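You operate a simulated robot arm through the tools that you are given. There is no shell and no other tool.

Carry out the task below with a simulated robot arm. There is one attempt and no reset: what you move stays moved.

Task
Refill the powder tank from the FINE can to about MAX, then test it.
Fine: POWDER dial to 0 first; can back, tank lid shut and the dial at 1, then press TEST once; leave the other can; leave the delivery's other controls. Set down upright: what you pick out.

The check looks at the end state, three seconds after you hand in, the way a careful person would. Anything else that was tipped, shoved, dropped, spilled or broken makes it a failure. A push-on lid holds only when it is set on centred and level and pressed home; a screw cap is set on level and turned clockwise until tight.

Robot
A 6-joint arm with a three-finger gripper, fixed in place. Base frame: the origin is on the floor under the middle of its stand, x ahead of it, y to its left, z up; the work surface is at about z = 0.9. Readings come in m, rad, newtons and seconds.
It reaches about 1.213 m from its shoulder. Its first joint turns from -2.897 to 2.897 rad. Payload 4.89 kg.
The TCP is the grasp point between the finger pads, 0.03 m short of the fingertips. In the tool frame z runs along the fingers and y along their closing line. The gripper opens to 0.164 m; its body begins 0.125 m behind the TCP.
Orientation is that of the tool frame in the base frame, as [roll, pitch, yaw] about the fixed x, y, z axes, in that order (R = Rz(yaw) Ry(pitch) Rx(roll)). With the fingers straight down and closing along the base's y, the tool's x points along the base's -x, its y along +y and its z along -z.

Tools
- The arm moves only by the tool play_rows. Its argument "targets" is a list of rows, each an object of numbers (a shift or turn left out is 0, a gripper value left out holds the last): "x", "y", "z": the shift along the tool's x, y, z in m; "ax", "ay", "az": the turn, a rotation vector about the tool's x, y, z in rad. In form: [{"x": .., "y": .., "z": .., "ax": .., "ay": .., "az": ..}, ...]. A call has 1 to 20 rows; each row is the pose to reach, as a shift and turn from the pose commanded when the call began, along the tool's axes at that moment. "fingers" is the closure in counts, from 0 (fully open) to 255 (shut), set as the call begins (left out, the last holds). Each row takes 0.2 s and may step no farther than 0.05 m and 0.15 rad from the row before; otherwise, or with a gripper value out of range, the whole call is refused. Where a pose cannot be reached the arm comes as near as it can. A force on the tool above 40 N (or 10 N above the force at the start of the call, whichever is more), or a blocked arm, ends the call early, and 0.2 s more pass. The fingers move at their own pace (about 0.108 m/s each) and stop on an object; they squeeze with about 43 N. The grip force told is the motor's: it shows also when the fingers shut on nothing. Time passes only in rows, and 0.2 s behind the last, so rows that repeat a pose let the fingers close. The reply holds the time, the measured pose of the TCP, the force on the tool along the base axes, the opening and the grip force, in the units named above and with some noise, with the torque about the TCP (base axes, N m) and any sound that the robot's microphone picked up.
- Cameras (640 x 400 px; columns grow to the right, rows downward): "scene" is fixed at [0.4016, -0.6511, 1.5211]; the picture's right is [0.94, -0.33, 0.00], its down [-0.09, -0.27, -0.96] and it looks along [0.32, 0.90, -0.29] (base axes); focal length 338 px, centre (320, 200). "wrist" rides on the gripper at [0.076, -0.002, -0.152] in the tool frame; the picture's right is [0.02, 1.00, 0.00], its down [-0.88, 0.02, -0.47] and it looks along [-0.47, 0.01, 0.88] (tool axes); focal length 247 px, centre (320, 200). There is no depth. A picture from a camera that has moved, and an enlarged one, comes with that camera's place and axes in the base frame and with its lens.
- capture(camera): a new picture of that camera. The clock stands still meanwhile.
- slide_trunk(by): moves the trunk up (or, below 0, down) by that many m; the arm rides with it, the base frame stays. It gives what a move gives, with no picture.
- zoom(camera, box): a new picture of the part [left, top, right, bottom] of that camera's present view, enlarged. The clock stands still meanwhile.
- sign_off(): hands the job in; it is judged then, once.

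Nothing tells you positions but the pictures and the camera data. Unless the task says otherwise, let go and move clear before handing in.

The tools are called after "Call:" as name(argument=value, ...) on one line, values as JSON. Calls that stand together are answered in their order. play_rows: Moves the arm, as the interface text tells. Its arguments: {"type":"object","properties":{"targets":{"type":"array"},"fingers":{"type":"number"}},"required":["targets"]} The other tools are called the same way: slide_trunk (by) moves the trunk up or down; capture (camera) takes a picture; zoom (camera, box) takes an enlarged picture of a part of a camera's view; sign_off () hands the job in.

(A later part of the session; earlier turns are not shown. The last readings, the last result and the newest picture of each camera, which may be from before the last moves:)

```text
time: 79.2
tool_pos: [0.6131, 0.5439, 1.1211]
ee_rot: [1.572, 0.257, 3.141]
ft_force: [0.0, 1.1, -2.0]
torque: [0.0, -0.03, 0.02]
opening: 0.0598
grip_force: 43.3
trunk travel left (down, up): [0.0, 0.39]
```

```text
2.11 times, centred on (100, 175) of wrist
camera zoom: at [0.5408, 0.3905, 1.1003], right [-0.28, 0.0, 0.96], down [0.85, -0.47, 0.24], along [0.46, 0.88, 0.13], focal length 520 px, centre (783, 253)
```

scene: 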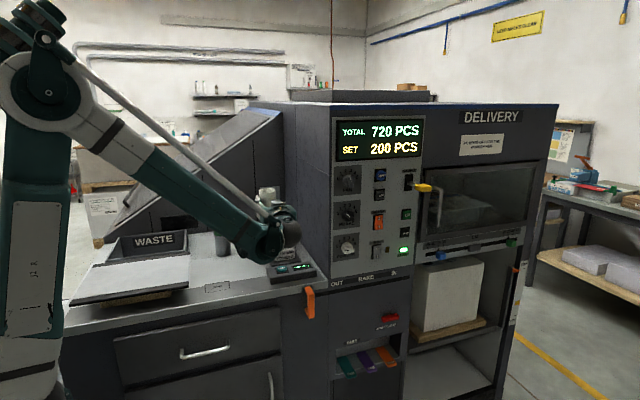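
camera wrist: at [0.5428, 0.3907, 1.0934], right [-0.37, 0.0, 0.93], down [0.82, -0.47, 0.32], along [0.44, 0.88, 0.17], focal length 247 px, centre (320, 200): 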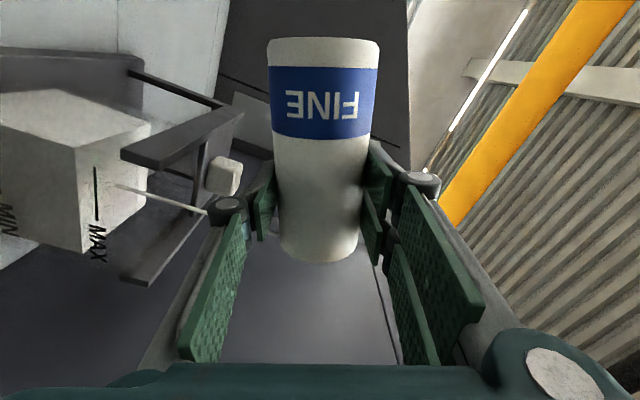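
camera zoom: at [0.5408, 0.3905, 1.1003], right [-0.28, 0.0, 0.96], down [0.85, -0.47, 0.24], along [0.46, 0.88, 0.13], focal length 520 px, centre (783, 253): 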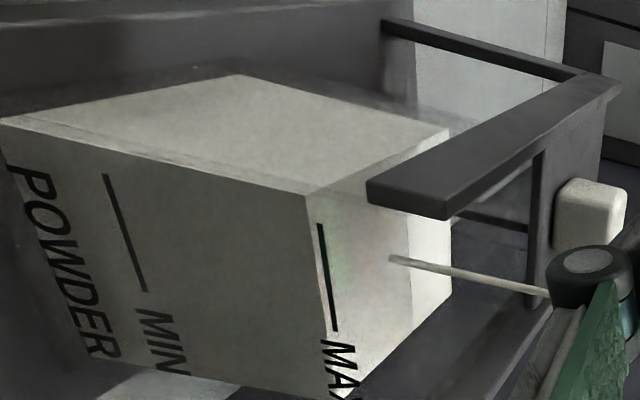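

Call:
play_rows(targets=[{"az": 0.02}, {"az": 0.02}, {"az": 0.02}, {"az": 0.02}, {"az": 0.02}, {"az": 0.02}, {"az": 0.02}, {"az": 0.02}])

Call:
zoom(camera="wrist", box=[0, 80, 200, 270])

```text
time: 81.0
tool_pos: [0.6134, 0.544, 1.121]
ee_rot: [1.57, 0.235, -3.141]
ft_force: [0.7, -0.1, -0.9]
torque: [-0.01, -0.02, -0.02]
opening: 0.0596
grip_force: 42.5
trunk travel left (down, up): [0.0, 0.39]
```

```text
2.11 times, centred on (100, 175) of wrist
camera zoom: at [0.5406, 0.3905, 1.1018], right [-0.26, 0.0, 0.97], down [0.85, -0.47, 0.23], along [0.46, 0.88, 0.12], focal length 520 px, centre (783, 253)
```

zoom: 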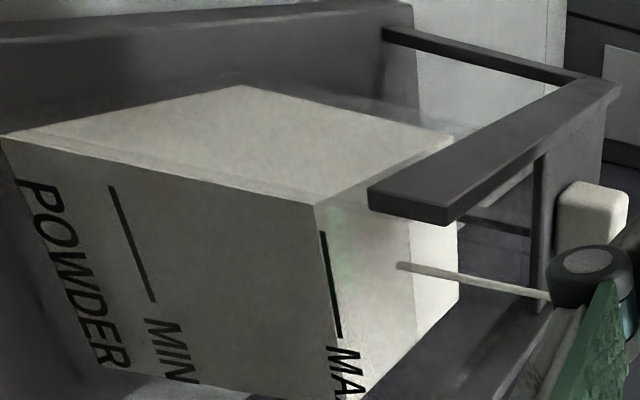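

Call:
play_rows(targets=[{"az": 0.015}, {"az": 0.015}, {"az": 0.015}, {"az": 0.015}, {"az": 0.015}])

Call:
zoom(camera="wrist", box=[0, 80, 200, 270])

Call:
capture(camera="wrist")

```text
time: 82.2
tool_pos: [0.6135, 0.5438, 1.122]
ee_rot: [1.569, 0.222, 3.141]
ft_force: [0.6, 0.2, -1.3]
torque: [0.0, -0.01, 0.04]
opening: 0.0597
grip_force: 43.3
trunk travel left (down, up): [0.0, 0.39]
```

```text
2.11 times, centred on (100, 175) of wrist
camera zoom: at [0.5403, 0.3904, 1.103], right [-0.24, 0.0, 0.97], down [0.85, -0.47, 0.21], along [0.46, 0.88, 0.11], focal length 520 px, centre (783, 253)
```

zoom: 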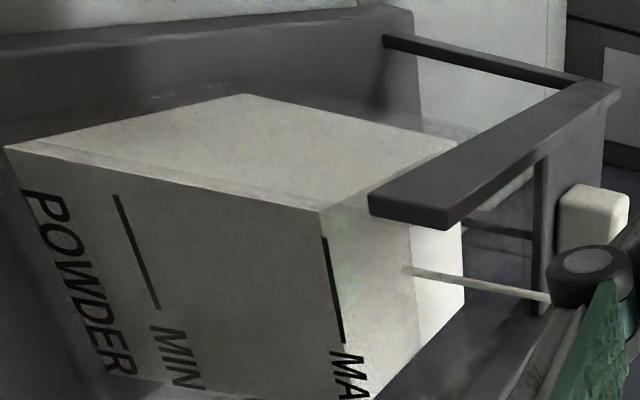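

```text
taken
camera wrist: at [0.5403, 0.3904, 1.103], right [-0.24, 0.0, 0.97], down [0.85, -0.47, 0.21], along [0.46, 0.88, 0.11], focal length 247 px, centre (320, 200)
```

wrist: 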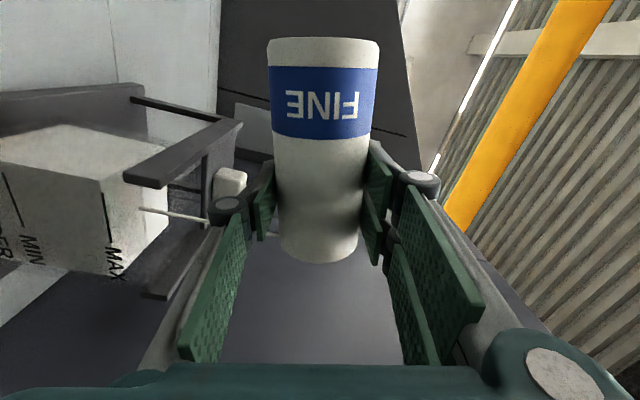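

The powder surface is now level with the MAX line. I'll bring the can back upright while raising it clear of the rails.

Call:
play_rows(targets=[{"x": -0.0009, "y": 0.0039, "az": -0.1345}, {"x": -0.0018, "y": 0.0078, "az": -0.2691}, {"x": -0.0027, "y": 0.0117, "az": -0.4036}, {"x": -0.0036, "y": 0.0156, "az": -0.5382}, {"x": -0.0045, "y": 0.0195, "az": -0.6727}, {"x": -0.0054, "y": 0.0234, "az": -0.8072}, {"x": -0.0063, "y": 0.0273, "az": -0.9418}, {"x": -0.0072, "y": 0.0312, "az": -1.0763}, {"x": -0.0081, "y": 0.0351, "az": -1.2109}, {"x": -0.0089, "y": 0.039, "az": -1.3454}, {"x": -0.0089, "y": 0.039, "az": -1.3454}])

Call:
capture(camera="wrist")

Call:
capture(camera="scene")

```text
time: 84.6
tool_pos: [0.6136, 0.542, 1.1616]
ee_rot: [1.414, 1.569, 2.984]
ft_force: [0.2, -0.4, -0.3]
torque: [0.01, -0.03, 0.02]
opening: 0.0599
grip_force: 43.4
trunk travel left (down, up): [0.0, 0.39]
```

```text
taken
camera wrist: at [0.6162, 0.3904, 1.0849], right [-1.0, 0.0, -0.02], down [-0.02, -0.47, 0.88], along [-0.01, 0.88, 0.47], focal length 247 px, centre (320, 200)
```

wrist: 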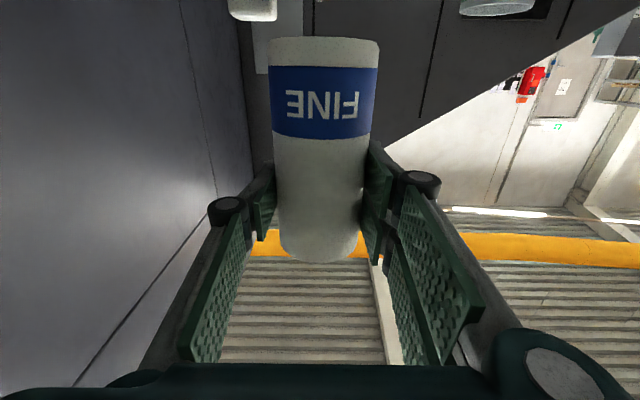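

```text
taken
```

scene: 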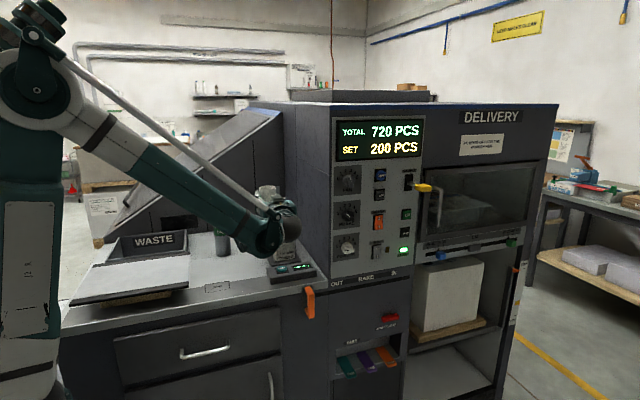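

The can is upright with no further slip. Carrying it back above its original spot, then checking the level with the scene camera.

Call:
play_rows(targets=[{"y": 0.02, "z": -0.02}, {"y": 0.05, "z": -0.05}, {"x": 0.005, "y": 0.08, "z": -0.08}, {"x": 0.015, "y": 0.1079, "z": -0.108}, {"x": 0.0295, "y": 0.1079, "z": -0.108}, {"x": 0.0295, "y": 0.1079, "z": -0.108}])

Call:
capture(camera="scene")

Call:
zoom(camera="scene", box=[260, 210, 310, 260])

Call:
zoom(camera="scene", box=[200, 190, 340, 300])

```text
time: 86.0
tool_pos: [0.5066, 0.4352, 1.1316]
ee_rot: [1.475, 1.568, 3.043]
ft_force: [0.3, 0.9, -1.6]
torque: [-0.04, 0.02, -0.03]
opening: 0.0596
grip_force: 43.3
trunk travel left (down, up): [0.0, 0.39]
```

```text
taken
```

scene: 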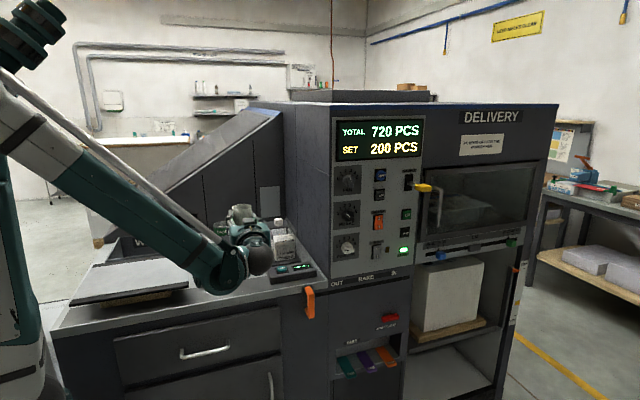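

```text
8.00 times, centred on (285, 235) of scene
camera zoom: at [0.4016, -0.6511, 1.5211], right [0.94, -0.33, 0.0], down [-0.09, -0.27, -0.96], along [0.32, 0.9, -0.29], focal length 2705 px, centre (600, -80)
```

zoom: 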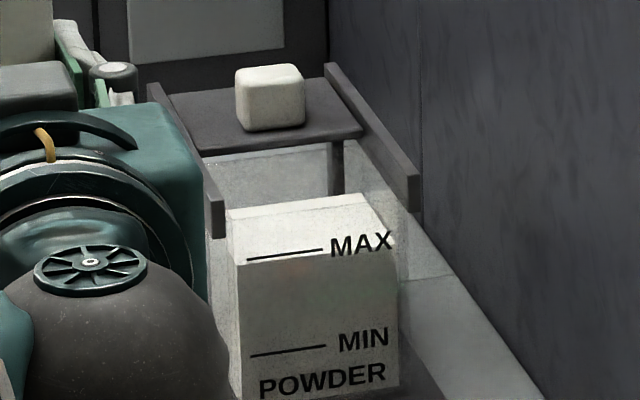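

```text
3.64 times, centred on (270, 245) of scene
camera zoom: at [0.4016, -0.6511, 1.5211], right [0.94, -0.33, 0.0], down [-0.09, -0.27, -0.96], along [0.32, 0.9, -0.29], focal length 1230 px, centre (502, 36)
```

zoom: 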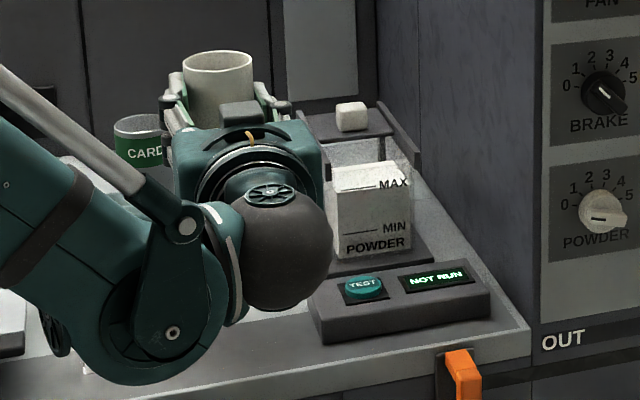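

Call:
zoom(camera="scene", box=[284, 230, 312, 252])

Call:
capture(camera="wrist")

```text
16.00 times, centred on (298, 241) of scene
camera zoom: at [0.4016, -0.6511, 1.5211], right [0.94, -0.33, 0.0], down [-0.09, -0.27, -0.96], along [0.32, 0.9, -0.29], focal length 5410 px, centre (672, -456)
```

zoom: 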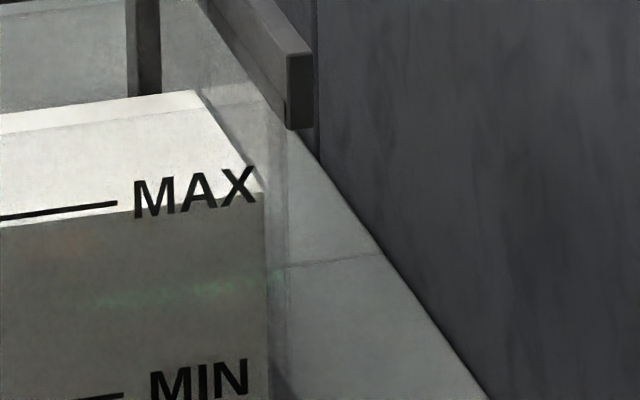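

```text
taken
camera wrist: at [0.5085, 0.2828, 1.0548], right [-1.0, 0.0, -0.02], down [-0.02, -0.47, 0.88], along [-0.01, 0.88, 0.47], focal length 247 px, centre (320, 200)
```

wrist: 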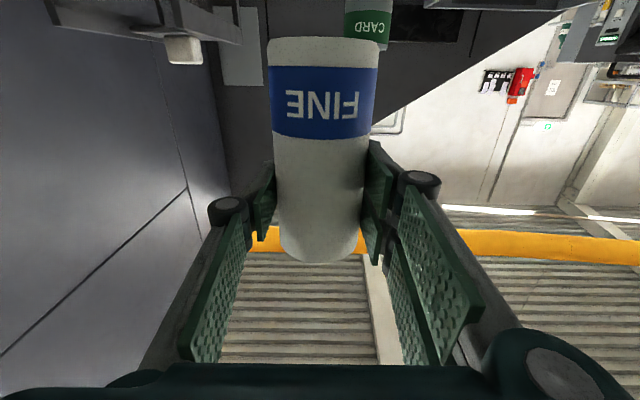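

The scene view shows the surface 2–3 mm under the MAX line, so a small top-up is worthwhile. I'll return to the same pouring pose.

Call:
play_rows(targets=[{"x": -0.015, "y": -0.01, "z": 0.01}, {"x": -0.0295, "y": -0.04, "z": 0.04}, {"x": -0.0295, "y": -0.07, "z": 0.07}, {"x": -0.0295, "y": -0.095, "z": 0.095}, {"x": -0.0295, "y": -0.1079, "z": 0.108}, {"x": -0.0295, "y": -0.1079, "z": 0.108}])

Call:
play_rows(targets=[{"x": 0.004, "az": 0.13}, {"x": 0.008, "az": 0.26}, {"x": 0.012, "az": 0.39}, {"x": 0.016, "az": 0.52}, {"x": 0.02, "az": 0.65}, {"x": 0.024, "az": 0.78}, {"x": 0.028, "az": 0.91}, {"x": 0.032, "az": 1.04}, {"x": 0.036, "az": 1.17}, {"x": 0.04, "az": 1.29}, {"x": 0.04, "az": 1.345}])

Call:
capture(camera="wrist")

Call:
zoom(camera="wrist", box=[0, 80, 200, 270])

```text
time: 87.4
tool_pos: [0.6149, 0.5435, 1.163]
ee_rot: [1.438, 1.568, 3.007]
ft_force: [-0.7, -0.9, -1.1]
torque: [-0.06, -0.02, 0.01]
opening: 0.0595
grip_force: 43.6
trunk travel left (down, up): [0.0, 0.39]
```

```text
time: 89.8
tool_pos: [0.6124, 0.5443, 1.1212]
ee_rot: [1.571, 0.222, -3.141]
ft_force: [0.2, -0.6, -1.2]
torque: [-0.06, -0.05, 0.01]
opening: 0.0598
grip_force: 43.1
trunk travel left (down, up): [0.0, 0.39]
```

```text
taken
camera wrist: at [0.54, 0.3908, 1.1029], right [-0.24, 0.0, 0.97], down [0.85, -0.47, 0.21], along [0.46, 0.88, 0.11], focal length 247 px, centre (320, 200)
```

wrist: 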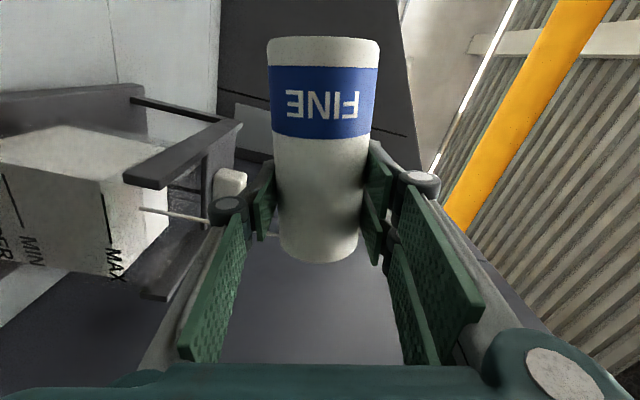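

```text
2.11 times, centred on (100, 175) of wrist
camera zoom: at [0.54, 0.3908, 1.1029], right [-0.24, 0.0, 0.97], down [0.85, -0.47, 0.21], along [0.46, 0.88, 0.11], focal length 520 px, centre (783, 253)
```

zoom: 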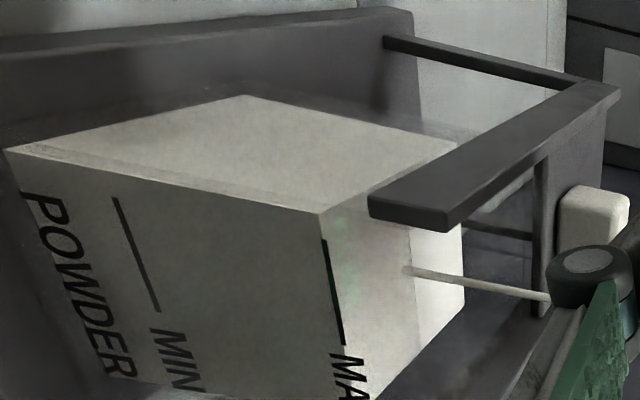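

Call:
play_rows(targets=[{"az": 0.02}, {"az": 0.02}, {"az": 0.02}, {"az": 0.02}, {"az": 0.02}, {"az": 0.02}])

Call:
zoom(camera="wrist", box=[0, 80, 200, 270])

```text
time: 91.2
tool_pos: [0.6134, 0.5439, 1.122]
ee_rot: [1.573, 0.203, -3.141]
ft_force: [-0.1, -0.8, -0.9]
torque: [-0.02, -0.05, 0.01]
opening: 0.0594
grip_force: 42.8
trunk travel left (down, up): [0.0, 0.39]
```

```text
2.11 times, centred on (100, 175) of wrist
camera zoom: at [0.5398, 0.3908, 1.104], right [-0.22, 0.0, 0.97], down [0.86, -0.47, 0.2], along [0.46, 0.88, 0.11], focal length 520 px, centre (783, 253)
```

zoom: 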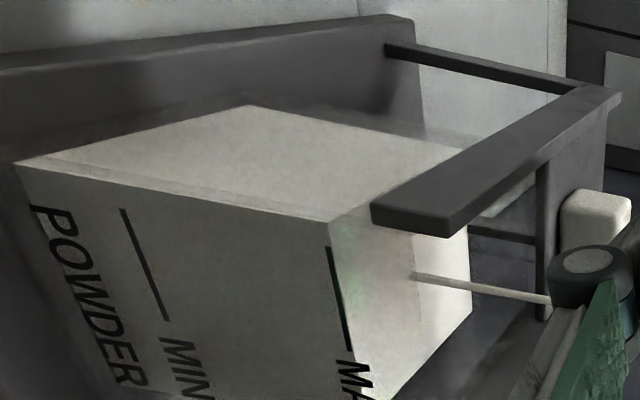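

The surface now appears just past the MAX line from this angle, which cancels the earlier shortfall. Returning the can upright and back over its spot.

Call:
play_rows(targets=[{"x": -0.0008, "y": 0.0039, "az": -0.1365}, {"x": -0.0016, "y": 0.0078, "az": -0.273}, {"x": -0.0025, "y": 0.0118, "az": -0.4095}, {"x": -0.0033, "y": 0.0157, "az": -0.546}, {"x": -0.0041, "y": 0.0196, "az": -0.6825}, {"x": -0.0049, "y": 0.0235, "az": -0.819}, {"x": -0.0058, "y": 0.0274, "az": -0.9555}, {"x": -0.0066, "y": 0.0313, "az": -1.092}, {"x": -0.0074, "y": 0.0352, "az": -1.2285}, {"x": -0.0082, "y": 0.0392, "az": -1.365}, {"x": -0.0082, "y": 0.0392, "az": -1.365}])

Call:
play_rows(targets=[{"y": 0.02, "z": -0.02}, {"y": 0.05, "z": -0.05}, {"x": 0.005, "y": 0.08, "z": -0.08}, {"x": 0.015, "y": 0.1079, "z": -0.108}, {"x": 0.0295, "y": 0.1079, "z": -0.108}, {"x": 0.0295, "y": 0.1079, "z": -0.108}])

Call:
zoom(camera="scene", box=[284, 230, 312, 252])

Call:
zoom(camera="scene", box=[200, 190, 340, 300])

Call:
capture(camera="wrist")

```text
time: 93.6
tool_pos: [0.6143, 0.5432, 1.1618]
ee_rot: [1.412, 1.567, 2.98]
ft_force: [0.4, -0.7, -1.3]
torque: [0.03, -0.02, 0.02]
opening: 0.0598
grip_force: 43.5
trunk travel left (down, up): [0.0, 0.39]
```

```text
time: 95.0
tool_pos: [0.5057, 0.4355, 1.1323]
ee_rot: [1.477, 1.568, 3.048]
ft_force: [0.1, -0.4, -0.4]
torque: [0.02, -0.02, 0.01]
opening: 0.0596
grip_force: 43.2
trunk travel left (down, up): [0.0, 0.39]
```

```text
16.00 times, centred on (298, 241) of scene
camera zoom: at [0.4016, -0.6511, 1.5211], right [0.94, -0.33, 0.0], down [-0.09, -0.27, -0.96], along [0.32, 0.9, -0.29], focal length 5410 px, centre (672, -456)
```

zoom: 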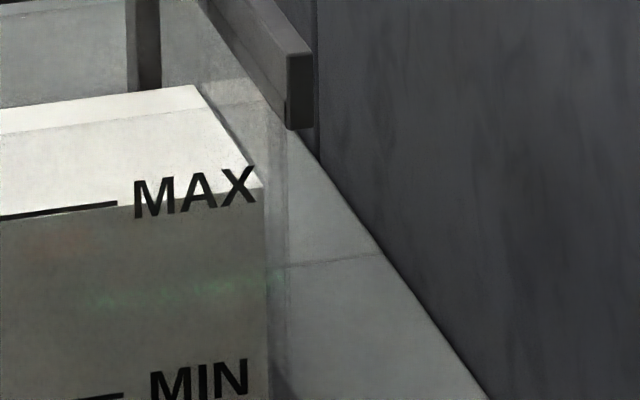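

```text
3.64 times, centred on (270, 245) of scene
camera zoom: at [0.4016, -0.6511, 1.5211], right [0.94, -0.33, 0.0], down [-0.09, -0.27, -0.96], along [0.32, 0.9, -0.29], focal length 1230 px, centre (502, 36)
```

zoom: 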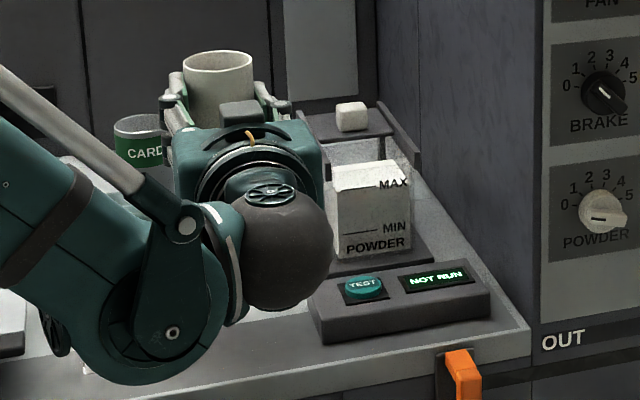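

```text
taken
camera wrist: at [0.5085, 0.2819, 1.0554], right [-1.0, 0.0, -0.02], down [-0.02, -0.47, 0.88], along [-0.01, 0.88, 0.47], focal length 247 px, centre (320, 200)
```

wrist: 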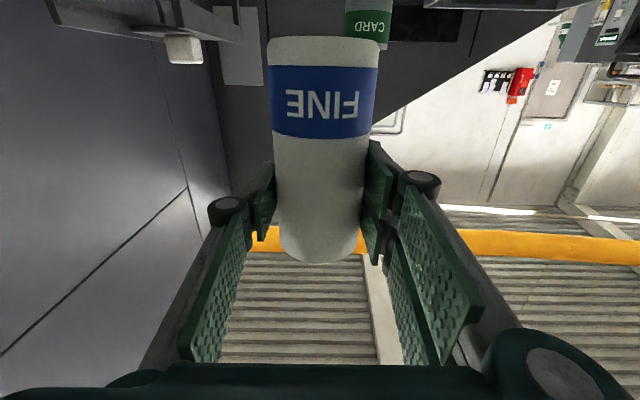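

The level now sits at the bottom edge of the MAX line, which is good. Now I'll lower the can onto its original spot, allowing for the 6 mm it slid down in the grip.

Call:
play_rows(targets=[{"x": 0.04}, {"x": 0.08}, {"x": 0.11}, {"x": 0.13}, {"x": 0.137}, {"x": 0.137}])

Call:
play_rows(targets=[{"x": 0.001}, {"x": 0.002}, {"x": 0.003}, {"x": 0.004}, {"x": 0.004}])

Call:
capture(camera="wrist")

Call:
zoom(camera="scene", box=[200, 210, 340, 310])

```text
time: 96.4
tool_pos: [0.5045, 0.4362, 0.9952]
ee_rot: [1.459, 1.567, 3.03]
ft_force: [-0.4, -0.6, -1.0]
torque: [-0.01, 0.0, 0.02]
opening: 0.0595
grip_force: 43.7
trunk travel left (down, up): [0.0, 0.39]
```

```text
time: 97.6
tool_pos: [0.5049, 0.4375, 0.9917]
ee_rot: [1.47, 1.569, 3.039]
ft_force: [-0.5, 0.5, -1.8]
torque: [-0.02, -0.02, -0.01]
opening: 0.0597
grip_force: 43.0
trunk travel left (down, up): [0.0, 0.39]
```

```text
taken
camera wrist: at [0.5071, 0.2829, 0.9148], right [-1.0, 0.0, -0.02], down [-0.02, -0.47, 0.88], along [-0.01, 0.88, 0.47], focal length 247 px, centre (320, 200)
```

wrist: 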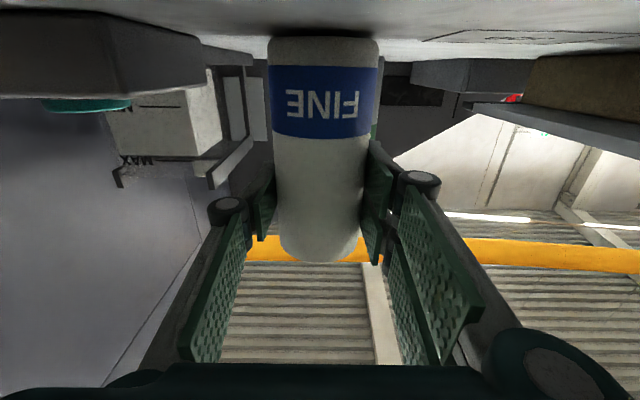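

```text
4.00 times, centred on (270, 260) of scene
camera zoom: at [0.4016, -0.6511, 1.5211], right [0.94, -0.33, 0.0], down [-0.09, -0.27, -0.96], along [0.32, 0.9, -0.29], focal length 1352 px, centre (520, -40)
```

zoom: 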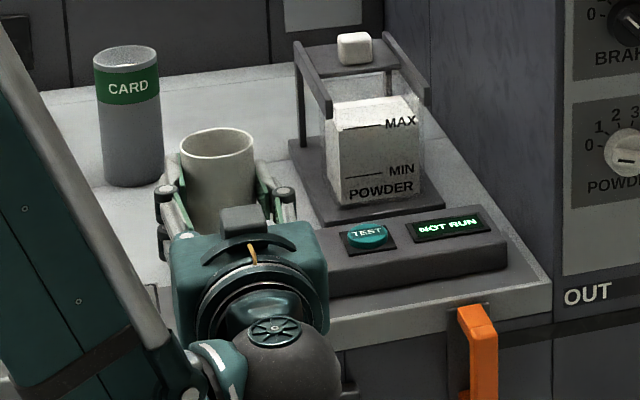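

Call:
play_rows(targets=[{"x": 0.0008}, {"x": 0.0016}, {"x": 0.0024}, {"x": 0.0024}])

Call:
play_rows(targets=[{"x": 0.0005}, {"x": 0.001}, {"x": 0.001}, {"x": 0.001}])

Call:
zoom(camera="scene", box=[200, 210, 340, 310])

Call:
capture(camera="wrist")

```text
time: 98.6
tool_pos: [0.504, 0.4361, 0.9884]
ee_rot: [1.47, 1.567, 3.041]
ft_force: [-0.6, 0.4, -1.4]
torque: [0.01, 0.01, 0.0]
opening: 0.0597
grip_force: 42.3
trunk travel left (down, up): [0.0, 0.39]
```

```text
time: 99.6
tool_pos: [0.5043, 0.4364, 0.9889]
ee_rot: [1.206, 1.566, 2.775]
ft_force: [3.1, 3.5, 16.9]
torque: [-0.02, -0.37, 0.09]
opening: 0.0595
grip_force: 42.7
trunk travel left (down, up): [0.0, 0.39]
```

```text
4.00 times, centred on (270, 260) of scene
camera zoom: at [0.4016, -0.6511, 1.5211], right [0.94, -0.33, 0.0], down [-0.09, -0.27, -0.96], along [0.32, 0.9, -0.29], focal length 1352 px, centre (520, -40)
```

zoom: 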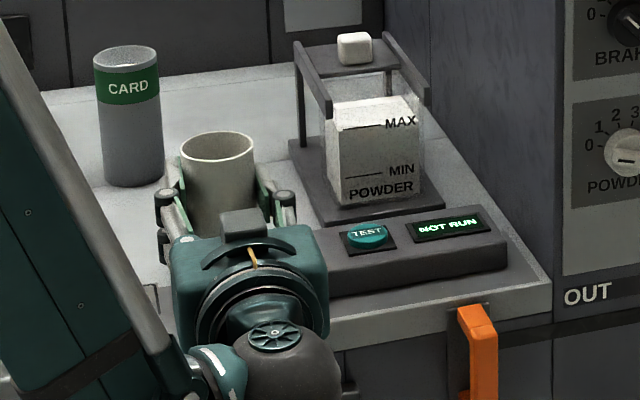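

```text
taken
camera wrist: at [0.5071, 0.2827, 0.9118], right [-1.0, 0.0, -0.02], down [-0.02, -0.47, 0.88], along [-0.01, 0.88, 0.47], focal length 247 px, centre (320, 200)
```

wrist: 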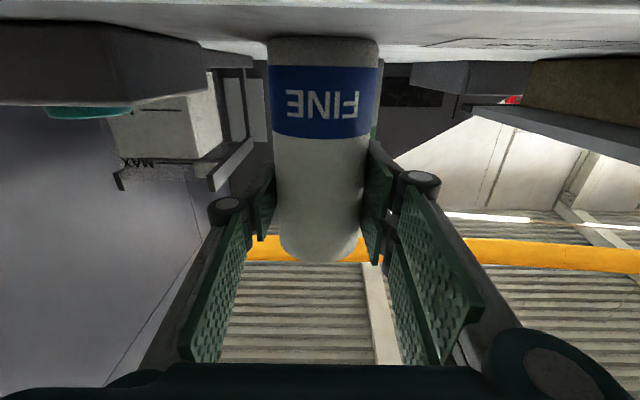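

The can is resting on the bench (contact force seen). I'll ease off slightly, then open the fingers.

Call:
play_rows(targets=[{"x": -0.0007}, {"x": -0.0007}])

Call:
play_rows(targets=[{"x": 0}, {"x": 0}, {"x": 0}, {"x": 0}], fingers=100)

Call:
capture(camera="wrist")

Call:
zoom(camera="scene", box=[200, 210, 340, 310])

```text
time: 100.2
tool_pos: [0.5041, 0.4368, 0.9882]
ee_rot: [1.615, 1.567, -3.097]
ft_force: [-1.0, 1.3, 2.8]
torque: [0.01, 0.01, -0.01]
opening: 0.0597
grip_force: 42.8
trunk travel left (down, up): [0.0, 0.39]
```

```text
time: 101.2
tool_pos: [0.5054, 0.4357, 0.9897]
ee_rot: [1.464, 1.567, 3.035]
ft_force: [0.6, -0.7, 0.4]
torque: [0.0, 0.0, -0.01]
opening: 0.0996
grip_force: 0.0
trunk travel left (down, up): [0.0, 0.39]
```

```text
taken
camera wrist: at [0.5073, 0.2828, 0.9121], right [-1.0, 0.0, -0.02], down [-0.02, -0.47, 0.88], along [-0.01, 0.88, 0.47], focal length 247 px, centre (320, 200)
```

wrist: 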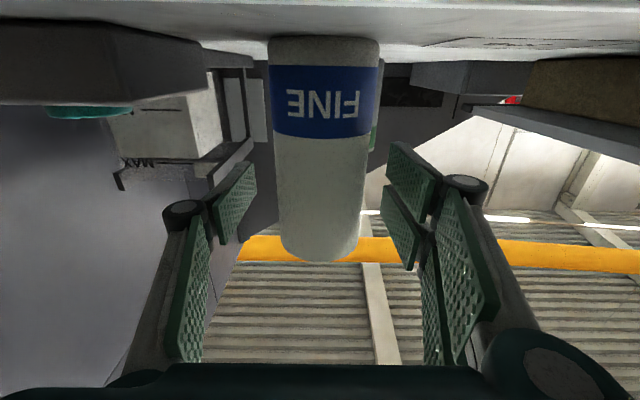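

```text
4.00 times, centred on (270, 260) of scene
camera zoom: at [0.4016, -0.6511, 1.5211], right [0.94, -0.33, 0.0], down [-0.09, -0.27, -0.96], along [0.32, 0.9, -0.29], focal length 1352 px, centre (520, -40)
```

zoom: 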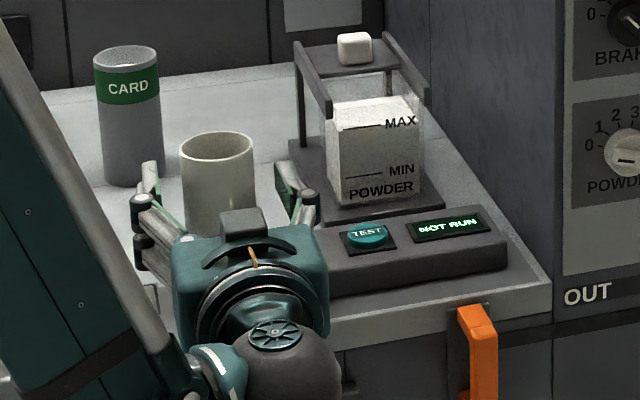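

The can stands upright on its own. Backing straight out.

Call:
play_rows(targets=[{"z": -0.02}, {"z": -0.05}, {"z": -0.09}, {"z": -0.13}, {"z": -0.17}, {"z": -0.21}, {"z": -0.25}, {"z": -0.29}, {"z": -0.32}, {"z": -0.32}])

Call:
slide_trunk(by=0.175)

Call:
capture(camera="scene")

Call:
zoom(camera="scene", box=[200, 200, 340, 300])

```text
time: 103.4
tool_pos: [0.5052, 0.1155, 0.9884]
ee_rot: [1.521, 1.566, 3.093]
ft_force: [-0.4, -0.1, -0.4]
torque: [-0.01, 0.01, 0.0]
opening: 0.0999
grip_force: 0.1
trunk travel left (down, up): [0.0, 0.39]
```

```text
time: 105.3
tool_pos: [0.5048, 0.1161, 1.1635]
ee_rot: [1.47, 1.566, 3.038]
ft_force: [-0.2, 0.4, -0.2]
torque: [0.03, 0.01, 0.01]
opening: 0.0998
grip_force: 0.1
trunk travel left (down, up): [-0.175, 0.215]
```

```text
taken
```

scene: 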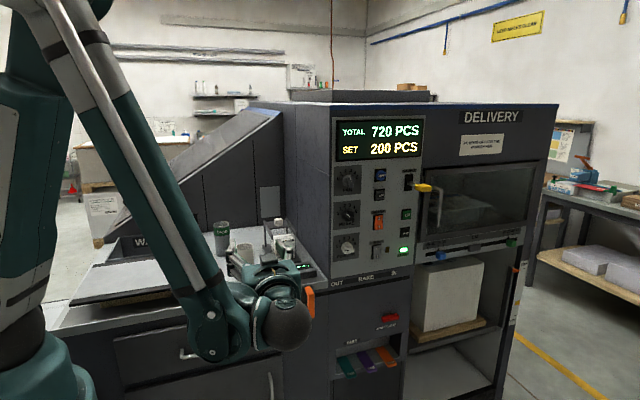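

```text
4.00 times, centred on (270, 250) of scene
camera zoom: at [0.4016, -0.6511, 1.5211], right [0.94, -0.33, 0.0], down [-0.09, -0.27, -0.96], along [0.32, 0.9, -0.29], focal length 1352 px, centre (520, 0)
```

zoom: 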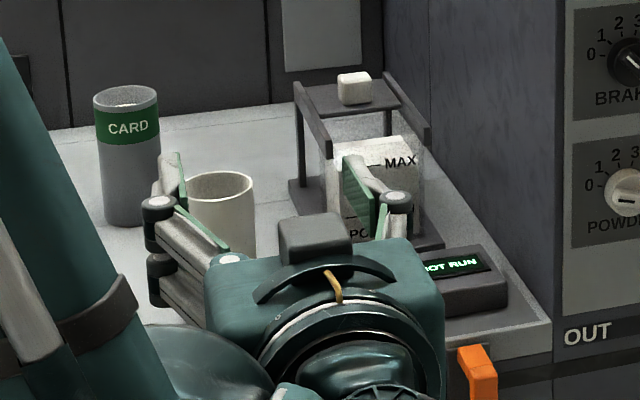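

Call:
play_rows(targets=[{"x": -0.008, "y": -0.009, "az": 0.1428}, {"x": -0.016, "y": -0.018, "az": 0.2856}, {"x": -0.024, "y": -0.027, "az": 0.4284}, {"x": -0.032, "y": -0.036, "az": 0.5712}, {"x": -0.04, "y": -0.045, "az": 0.714}, {"x": -0.048, "y": -0.054, "az": 0.8568}, {"x": -0.056, "y": -0.063, "az": 0.9996}, {"x": -0.064, "y": -0.072, "az": 1.1424}, {"x": -0.072, "y": -0.081, "az": 1.2852}, {"x": -0.08, "y": -0.09, "az": 1.428}, {"x": -0.088, "y": -0.1, "az": 1.5708}, {"x": -0.088, "y": -0.1, "az": 1.5708}], fingers=150)

```text
time: 107.9
tool_pos: [0.6055, 0.1148, 1.2524]
ee_rot: [1.572, -0.005, 3.141]
ft_force: [0.0, 0.7, -0.2]
torque: [-0.01, -0.04, -0.02]
opening: 0.0676
grip_force: 0.0
trunk travel left (down, up): [-0.175, 0.215]
```

Call:
play_rows(targets=[{"x": -0.0046, "y": -0.0042, "z": 0.0418, "ax": 0.1309}, {"x": -0.0093, "y": -0.0083, "z": 0.0836, "ax": 0.2618}, {"x": -0.0139, "y": -0.0125, "z": 0.1254, "ax": 0.3927}, {"x": -0.0185, "y": -0.0167, "z": 0.1672, "ax": 0.5236}, {"x": -0.0231, "y": -0.0208, "z": 0.209, "ax": 0.6545}, {"x": -0.0278, "y": -0.025, "z": 0.2509, "ax": 0.7854}, {"x": -0.0324, "y": -0.0292, "z": 0.2927, "ax": 0.9163}, {"x": -0.037, "y": -0.0333, "z": 0.3345, "ax": 1.0472}, {"x": -0.0416, "y": -0.0375, "z": 0.3763, "ax": 1.1781}, {"x": -0.0463, "y": -0.0417, "z": 0.4181, "ax": 1.309}, {"x": -0.0509, "y": -0.0458, "z": 0.4599, "ax": 1.4399}, {"x": -0.0555, "y": -0.05, "z": 0.5017, "ax": 1.5708}, {"x": -0.0555, "y": -0.05, "z": 0.5017, "ax": 1.5708}])

Call:
capture(camera="wrist")

Call:
zoom(camera="scene", box=[200, 200, 340, 300])

```text
time: 110.7
tool_pos: [0.661, 0.6189, 1.2009]
ee_rot: [-3.141, -0.004, 3.141]
ft_force: [0.5, 1.0, -1.0]
torque: [-0.25, 0.09, -0.03]
opening: 0.0676
grip_force: 0.0
trunk travel left (down, up): [-0.175, 0.215]
```

```text
taken
camera wrist: at [0.5848, 0.6169, 1.3526], right [-0.02, 1.0, 0.0], down [0.88, 0.02, 0.47], along [0.47, 0.01, -0.88], focal length 247 px, centre (320, 200)
```

wrist: 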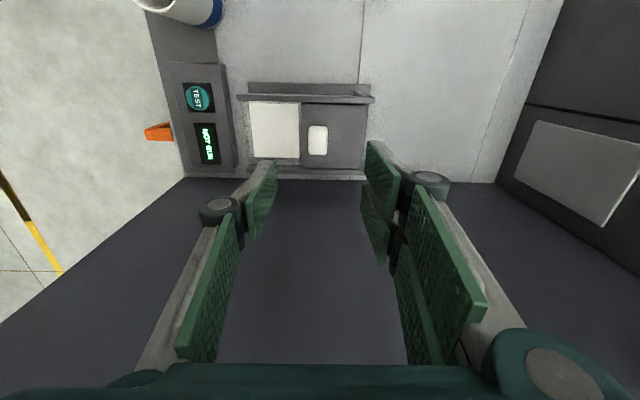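

```text
4.00 times, centred on (270, 250) of scene
camera zoom: at [0.4016, -0.6511, 1.5211], right [0.94, -0.33, 0.0], down [-0.09, -0.27, -0.96], along [0.32, 0.9, -0.29], focal length 1352 px, centre (520, 0)
```

zoom: 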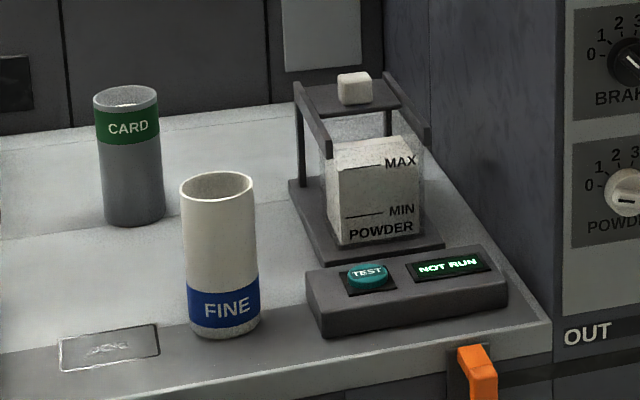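

The FINE can is upright in its place with nothing spilled, and the tank is at MAX. Now lower onto the lid knob again to slide the lid shut.

Call:
play_rows(targets=[{"y": -0.002, "z": 0.04}, {"y": -0.002, "z": 0.08}, {"y": -0.002, "z": 0.11}, {"y": -0.002, "z": 0.125}, {"y": -0.002, "z": 0.132}, {"y": -0.002, "z": 0.132}])

Call:
capture(camera="wrist")

Call:
zoom(camera="scene", box=[250, 190, 320, 260])

```text
time: 112.1
tool_pos: [0.6595, 0.6156, 1.0699]
ee_rot: [3.142, -0.004, -3.141]
ft_force: [0.3, -0.6, -0.7]
torque: [-0.01, -0.01, -0.02]
opening: 0.0675
grip_force: 0.1
trunk travel left (down, up): [-0.175, 0.215]
```

```text
taken
camera wrist: at [0.585, 0.6136, 1.2218], right [-0.02, 1.0, 0.0], down [0.88, 0.02, 0.47], along [0.47, 0.01, -0.88], focal length 247 px, centre (320, 200)
```

wrist: 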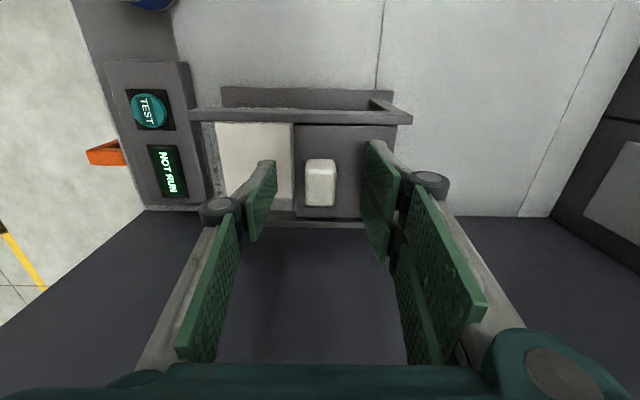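

```text
5.71 times, centred on (285, 225) of scene
camera zoom: at [0.4016, -0.6511, 1.5211], right [0.94, -0.33, 0.0], down [-0.09, -0.27, -0.96], along [0.32, 0.9, -0.29], focal length 1932 px, centre (520, 57)
```

zoom: 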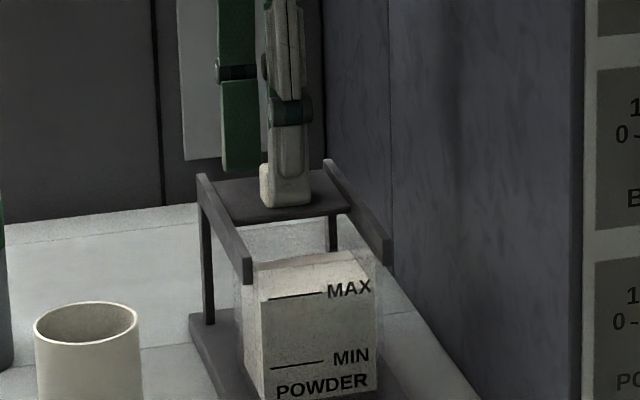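

Knob is between the fingers at the same depth as before. Closing and sliding the lid forward.

Call:
play_rows(targets=[{"z": 0}, {"z": 0}, {"z": 0}], fingers=255)

Call:
play_rows(targets=[{"y": -0.005}, {"y": -0.01}, {"y": -0.02}, {"y": -0.03}, {"y": -0.04}, {"y": -0.05}, {"y": -0.06}, {"y": -0.07}, {"y": -0.07}])

Call:
capture(camera="wrist")

Call:
zoom(camera="scene", box=[250, 190, 320, 260])

```text
time: 112.9
tool_pos: [0.6598, 0.6175, 1.0709]
ee_rot: [-3.141, -0.004, 3.142]
ft_force: [0.3, -0.9, -1.7]
torque: [0.02, -0.09, 0.19]
opening: 0.0235
grip_force: 44.7
trunk travel left (down, up): [-0.175, 0.215]
```

```text
time: 114.9
tool_pos: [0.6607, 0.5451, 1.0702]
ee_rot: [-3.141, -0.002, -3.141]
ft_force: [1.0, -0.5, 13.5]
torque: [-0.02, 0.09, 0.23]
opening: 0.0238
grip_force: 45.0
trunk travel left (down, up): [-0.175, 0.215]
```

```text
taken
camera wrist: at [0.5849, 0.5424, 1.2218], right [-0.02, 1.0, 0.0], down [0.88, 0.02, 0.47], along [0.47, 0.01, -0.88], focal length 247 px, centre (320, 200)
```

wrist: 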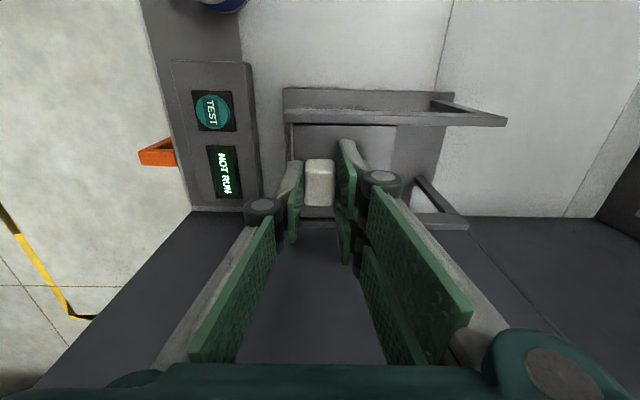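

```text
5.71 times, centred on (285, 225) of scene
camera zoom: at [0.4016, -0.6511, 1.5211], right [0.94, -0.33, 0.0], down [-0.09, -0.27, -0.96], along [0.32, 0.9, -0.29], focal length 1932 px, centre (520, 57)
```

zoom: 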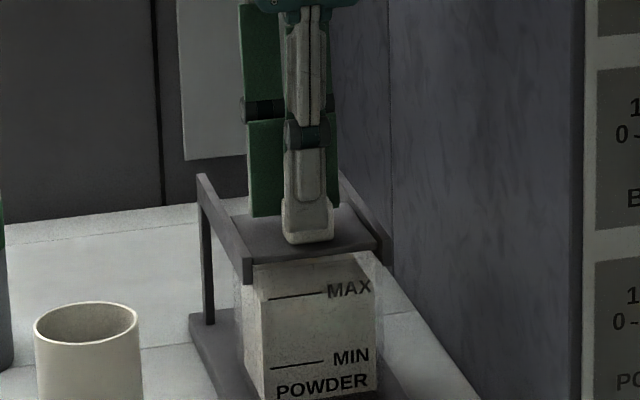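

Call:
play_rows(targets=[{"y": -0.004}, {"y": -0.007}, {"y": -0.009}, {"y": -0.01}, {"y": -0.01}])

Call:
capture(camera="wrist")

Call:
zoom(camera="scene", box=[250, 190, 320, 260])

```text
time: 116.1
tool_pos: [0.6609, 0.5351, 1.0704]
ee_rot: [3.139, -0.005, -3.141]
ft_force: [0.9, 11.0, 10.0]
torque: [0.47, 0.04, 0.16]
opening: 0.0237
grip_force: 44.6
trunk travel left (down, up): [-0.175, 0.215]
```

```text
taken
camera wrist: at [0.585, 0.5337, 1.2218], right [-0.02, 1.0, 0.0], down [0.88, 0.02, 0.47], along [0.47, 0.01, -0.88], focal length 247 px, centre (320, 200)
```

wrist: 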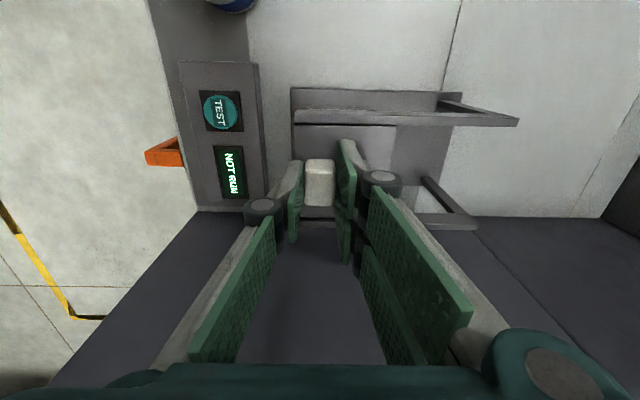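

```text
5.71 times, centred on (285, 225) of scene
camera zoom: at [0.4016, -0.6511, 1.5211], right [0.94, -0.33, 0.0], down [-0.09, -0.27, -0.96], along [0.32, 0.9, -0.29], focal length 1932 px, centre (520, 57)
```

zoom: 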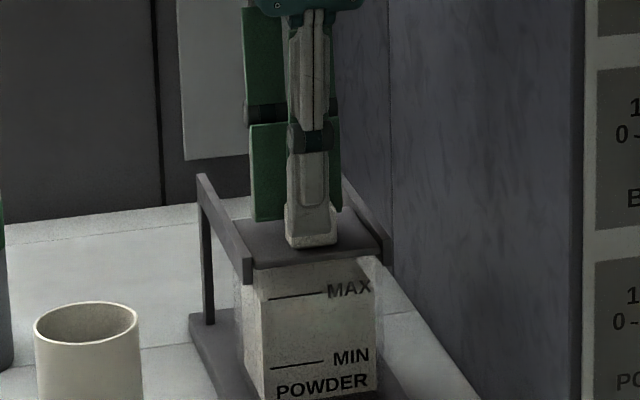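

The lid hit its closed stop (11 N of resistance) and looks just as it did at the start. Releasing and lifting.

Call:
play_rows(targets=[{"z": 0}, {"z": 0}, {"z": -0.03}, {"z": -0.07}, {"z": -0.11}, {"z": -0.13}, {"z": -0.13}], fingers=160)

Call:
zoom(camera="wrist", box=[280, 60, 460, 190])

Call:
zoom(camera="scene", box=[260, 210, 310, 260])

```text
time: 117.7
tool_pos: [0.661, 0.5335, 1.1993]
ee_rot: [-3.142, -0.004, 3.141]
ft_force: [-1.4, 0.7, 0.4]
torque: [0.08, -0.07, 0.02]
opening: 0.0612
grip_force: 0.0
trunk travel left (down, up): [-0.175, 0.215]
```

```text
3.08 times, centred on (370, 125) of wrist
camera zoom: at [0.5854, 0.5318, 1.3514], right [-0.02, 1.0, 0.0], down [0.88, 0.02, 0.47], along [0.47, 0.01, -0.88], focal length 760 px, centre (166, 431)
```

zoom: 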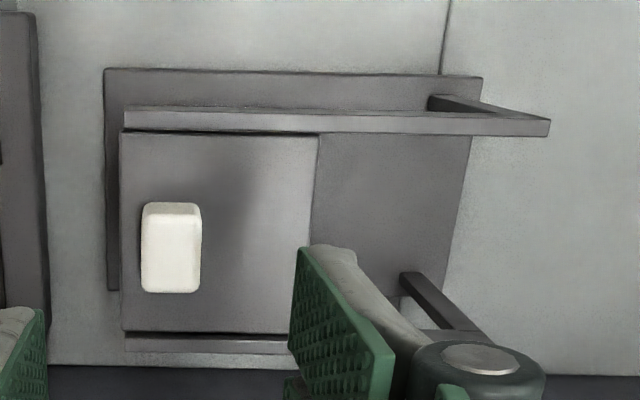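

```text
8.00 times, centred on (285, 235) of scene
camera zoom: at [0.4016, -0.6511, 1.5211], right [0.94, -0.33, 0.0], down [-0.09, -0.27, -0.96], along [0.32, 0.9, -0.29], focal length 2705 px, centre (600, -80)
```

zoom: 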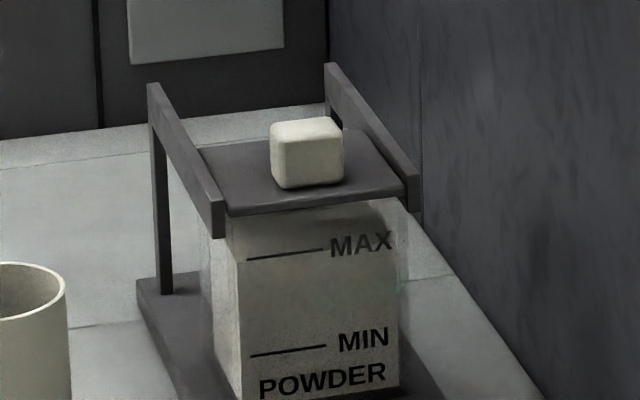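

The lid is shut and the powder reads at MAX. Next I'll go back to the POWDER dial to set it to 1.

Call:
play_rows(targets=[{"x": -0.0033, "y": -0.0361, "z": -0.0042, "ax": -0.1309}, {"x": -0.0065, "y": -0.0723, "z": -0.0083, "ax": -0.2618}, {"x": -0.0098, "y": -0.1084, "z": -0.0125, "ax": -0.3927}, {"x": -0.013, "y": -0.1445, "z": -0.0167, "ax": -0.5236}, {"x": -0.0163, "y": -0.1806, "z": -0.0208, "ax": -0.6545}, {"x": -0.0195, "y": -0.2168, "z": -0.025, "ax": -0.7854}, {"x": -0.0228, "y": -0.2529, "z": -0.0292, "ax": -0.9163}, {"x": -0.026, "y": -0.289, "z": -0.0333, "ax": -1.0472}, {"x": -0.0293, "y": -0.3251, "z": -0.0375, "ax": -1.1781}, {"x": -0.0325, "y": -0.3613, "z": -0.0417, "ax": -1.309}, {"x": -0.0358, "y": -0.3974, "z": -0.0458, "ax": -1.4399}, {"x": -0.039, "y": -0.4335, "z": -0.05, "ax": -1.5708}, {"x": -0.039, "y": -0.4335, "z": -0.05, "ax": -1.5708}], fingers=208)

Call:
play_rows(targets=[{"x": -0.0207, "y": -0.0327, "z": 0.01, "az": 0.0374}, {"x": -0.0413, "y": -0.0653, "z": 0.02, "az": 0.0748}, {"x": -0.062, "y": -0.098, "z": 0.03, "az": 0.1122}, {"x": -0.0826, "y": -0.1307, "z": 0.04, "az": 0.1496}, {"x": -0.1033, "y": -0.1634, "z": 0.05, "az": 0.187}, {"x": -0.1239, "y": -0.196, "z": 0.06, "az": 0.2244}, {"x": -0.1446, "y": -0.2287, "z": 0.07, "az": 0.2618}, {"x": -0.1446, "y": -0.2287, "z": 0.07, "az": 0.2618}])

Call:
capture(camera="wrist")

Call:
zoom(camera="wrist", box=[260, 70, 380, 170])

```text
time: 120.5
tool_pos: [0.7005, 0.1004, 1.249]
ee_rot: [1.571, -0.005, 3.138]
ft_force: [1.1, -0.2, 0.2]
torque: [0.08, -0.01, 0.07]
opening: 0.0307
grip_force: 0.0
trunk travel left (down, up): [-0.175, 0.215]
```

```text
time: 122.3
tool_pos: [0.8437, 0.172, 1.0195]
ee_rot: [1.571, -0.265, 3.141]
ft_force: [0.1, -0.6, 0.6]
torque: [0.0, -0.01, 0.03]
opening: 0.0303
grip_force: 0.2
trunk travel left (down, up): [-0.175, 0.215]
```

```text
taken
camera wrist: at [0.7701, 0.0188, 1.0379], right [0.24, 0.0, 0.97], down [0.85, -0.47, -0.21], along [0.46, 0.88, -0.11], focal length 247 px, centre (320, 200)
```

wrist: 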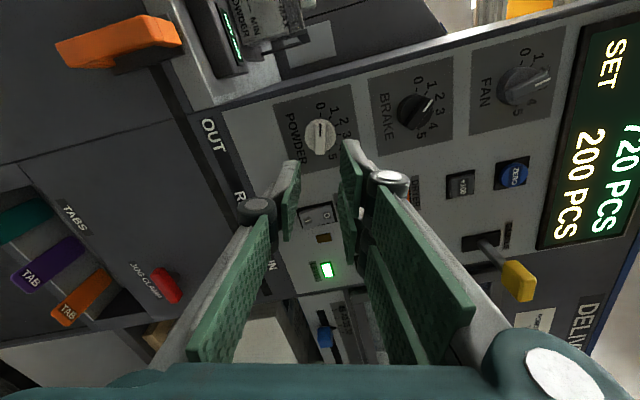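

```text
4.00 times, centred on (320, 120) of wrist
camera zoom: at [0.7701, 0.0188, 1.0379], right [0.24, 0.0, 0.97], down [0.85, -0.47, -0.21], along [0.46, 0.88, -0.11], focal length 988 px, centre (320, 520)
```

zoom: 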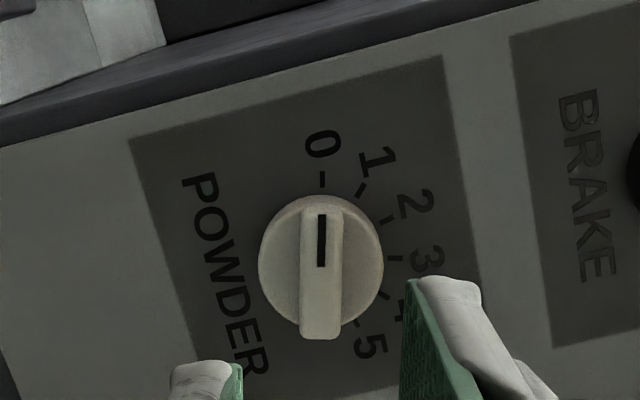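

Call:
play_rows(targets=[{"z": 0.04}, {"z": 0.08}, {"z": 0.1}, {"z": 0.11}, {"z": 0.12}, {"z": 0.128}, {"z": 0.128}])

Call:
zoom(camera="wrist", box=[260, 110, 380, 210])

```text
time: 123.9
tool_pos: [0.843, 0.2991, 1.0204]
ee_rot: [1.572, -0.265, -3.14]
ft_force: [0.8, -0.3, 0.2]
torque: [0.02, 0.01, 0.01]
opening: 0.0302
grip_force: 0.0
trunk travel left (down, up): [-0.175, 0.215]
```

```text
4.00 times, centred on (320, 160) of wrist
camera zoom: at [0.7701, 0.1465, 1.038], right [0.24, 0.0, 0.97], down [0.85, -0.47, -0.21], along [0.46, 0.88, -0.11], focal length 988 px, centre (320, 360)
```

zoom: 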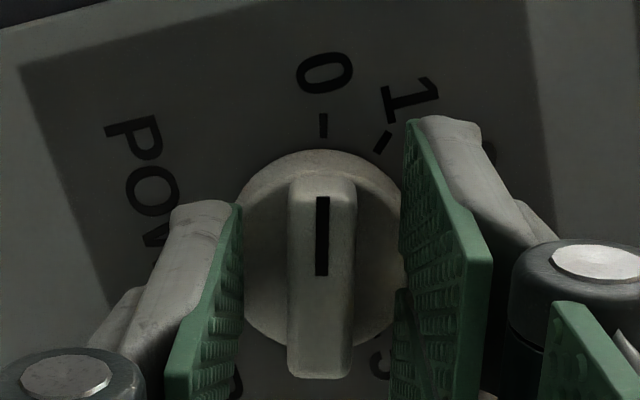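

Call:
play_rows(targets=[{"z": 0}, {"z": 0}, {"z": 0}], fingers=255)

Call:
play_rows(targets=[{"az": 0.08}, {"az": 0.16}, {"az": 0.24}, {"az": 0.32}, {"az": 0.4}, {"az": 0.48}, {"az": 0.5236}, {"az": 0.5236}, {"az": 0.5236}])

Call:
zoom(camera="wrist", box=[260, 110, 380, 210])

```text
time: 124.7
tool_pos: [0.8436, 0.2998, 1.0204]
ee_rot: [1.571, -0.264, 3.141]
ft_force: [4.8, 3.9, 5.5]
torque: [0.15, -0.01, -0.17]
opening: 0.0127
grip_force: 44.4
trunk travel left (down, up): [-0.175, 0.215]
```

```text
time: 126.4
tool_pos: [0.8434, 0.2996, 1.0212]
ee_rot: [1.567, -0.786, 3.141]
ft_force: [0.9, 2.5, 10.8]
torque: [-0.12, 0.0, -0.47]
opening: 0.013
grip_force: 44.7
trunk travel left (down, up): [-0.175, 0.215]
stopped in row 8: the force on the tool passed its limit at 41 N (the readings are from after the stop); the commanded pose is now the measured one
```

```text
4.00 times, centred on (320, 160) of wrist
camera zoom: at [0.7894, 0.1464, 1.0731], right [0.69, 0.0, 0.72], down [0.63, -0.47, -0.61], along [0.34, 0.88, -0.33], focal length 988 px, centre (320, 360)
```

zoom: 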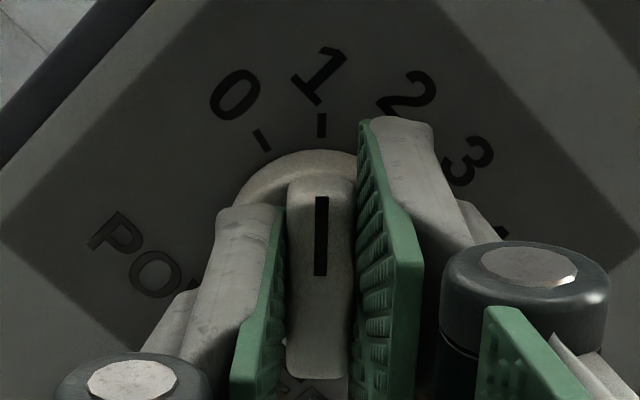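

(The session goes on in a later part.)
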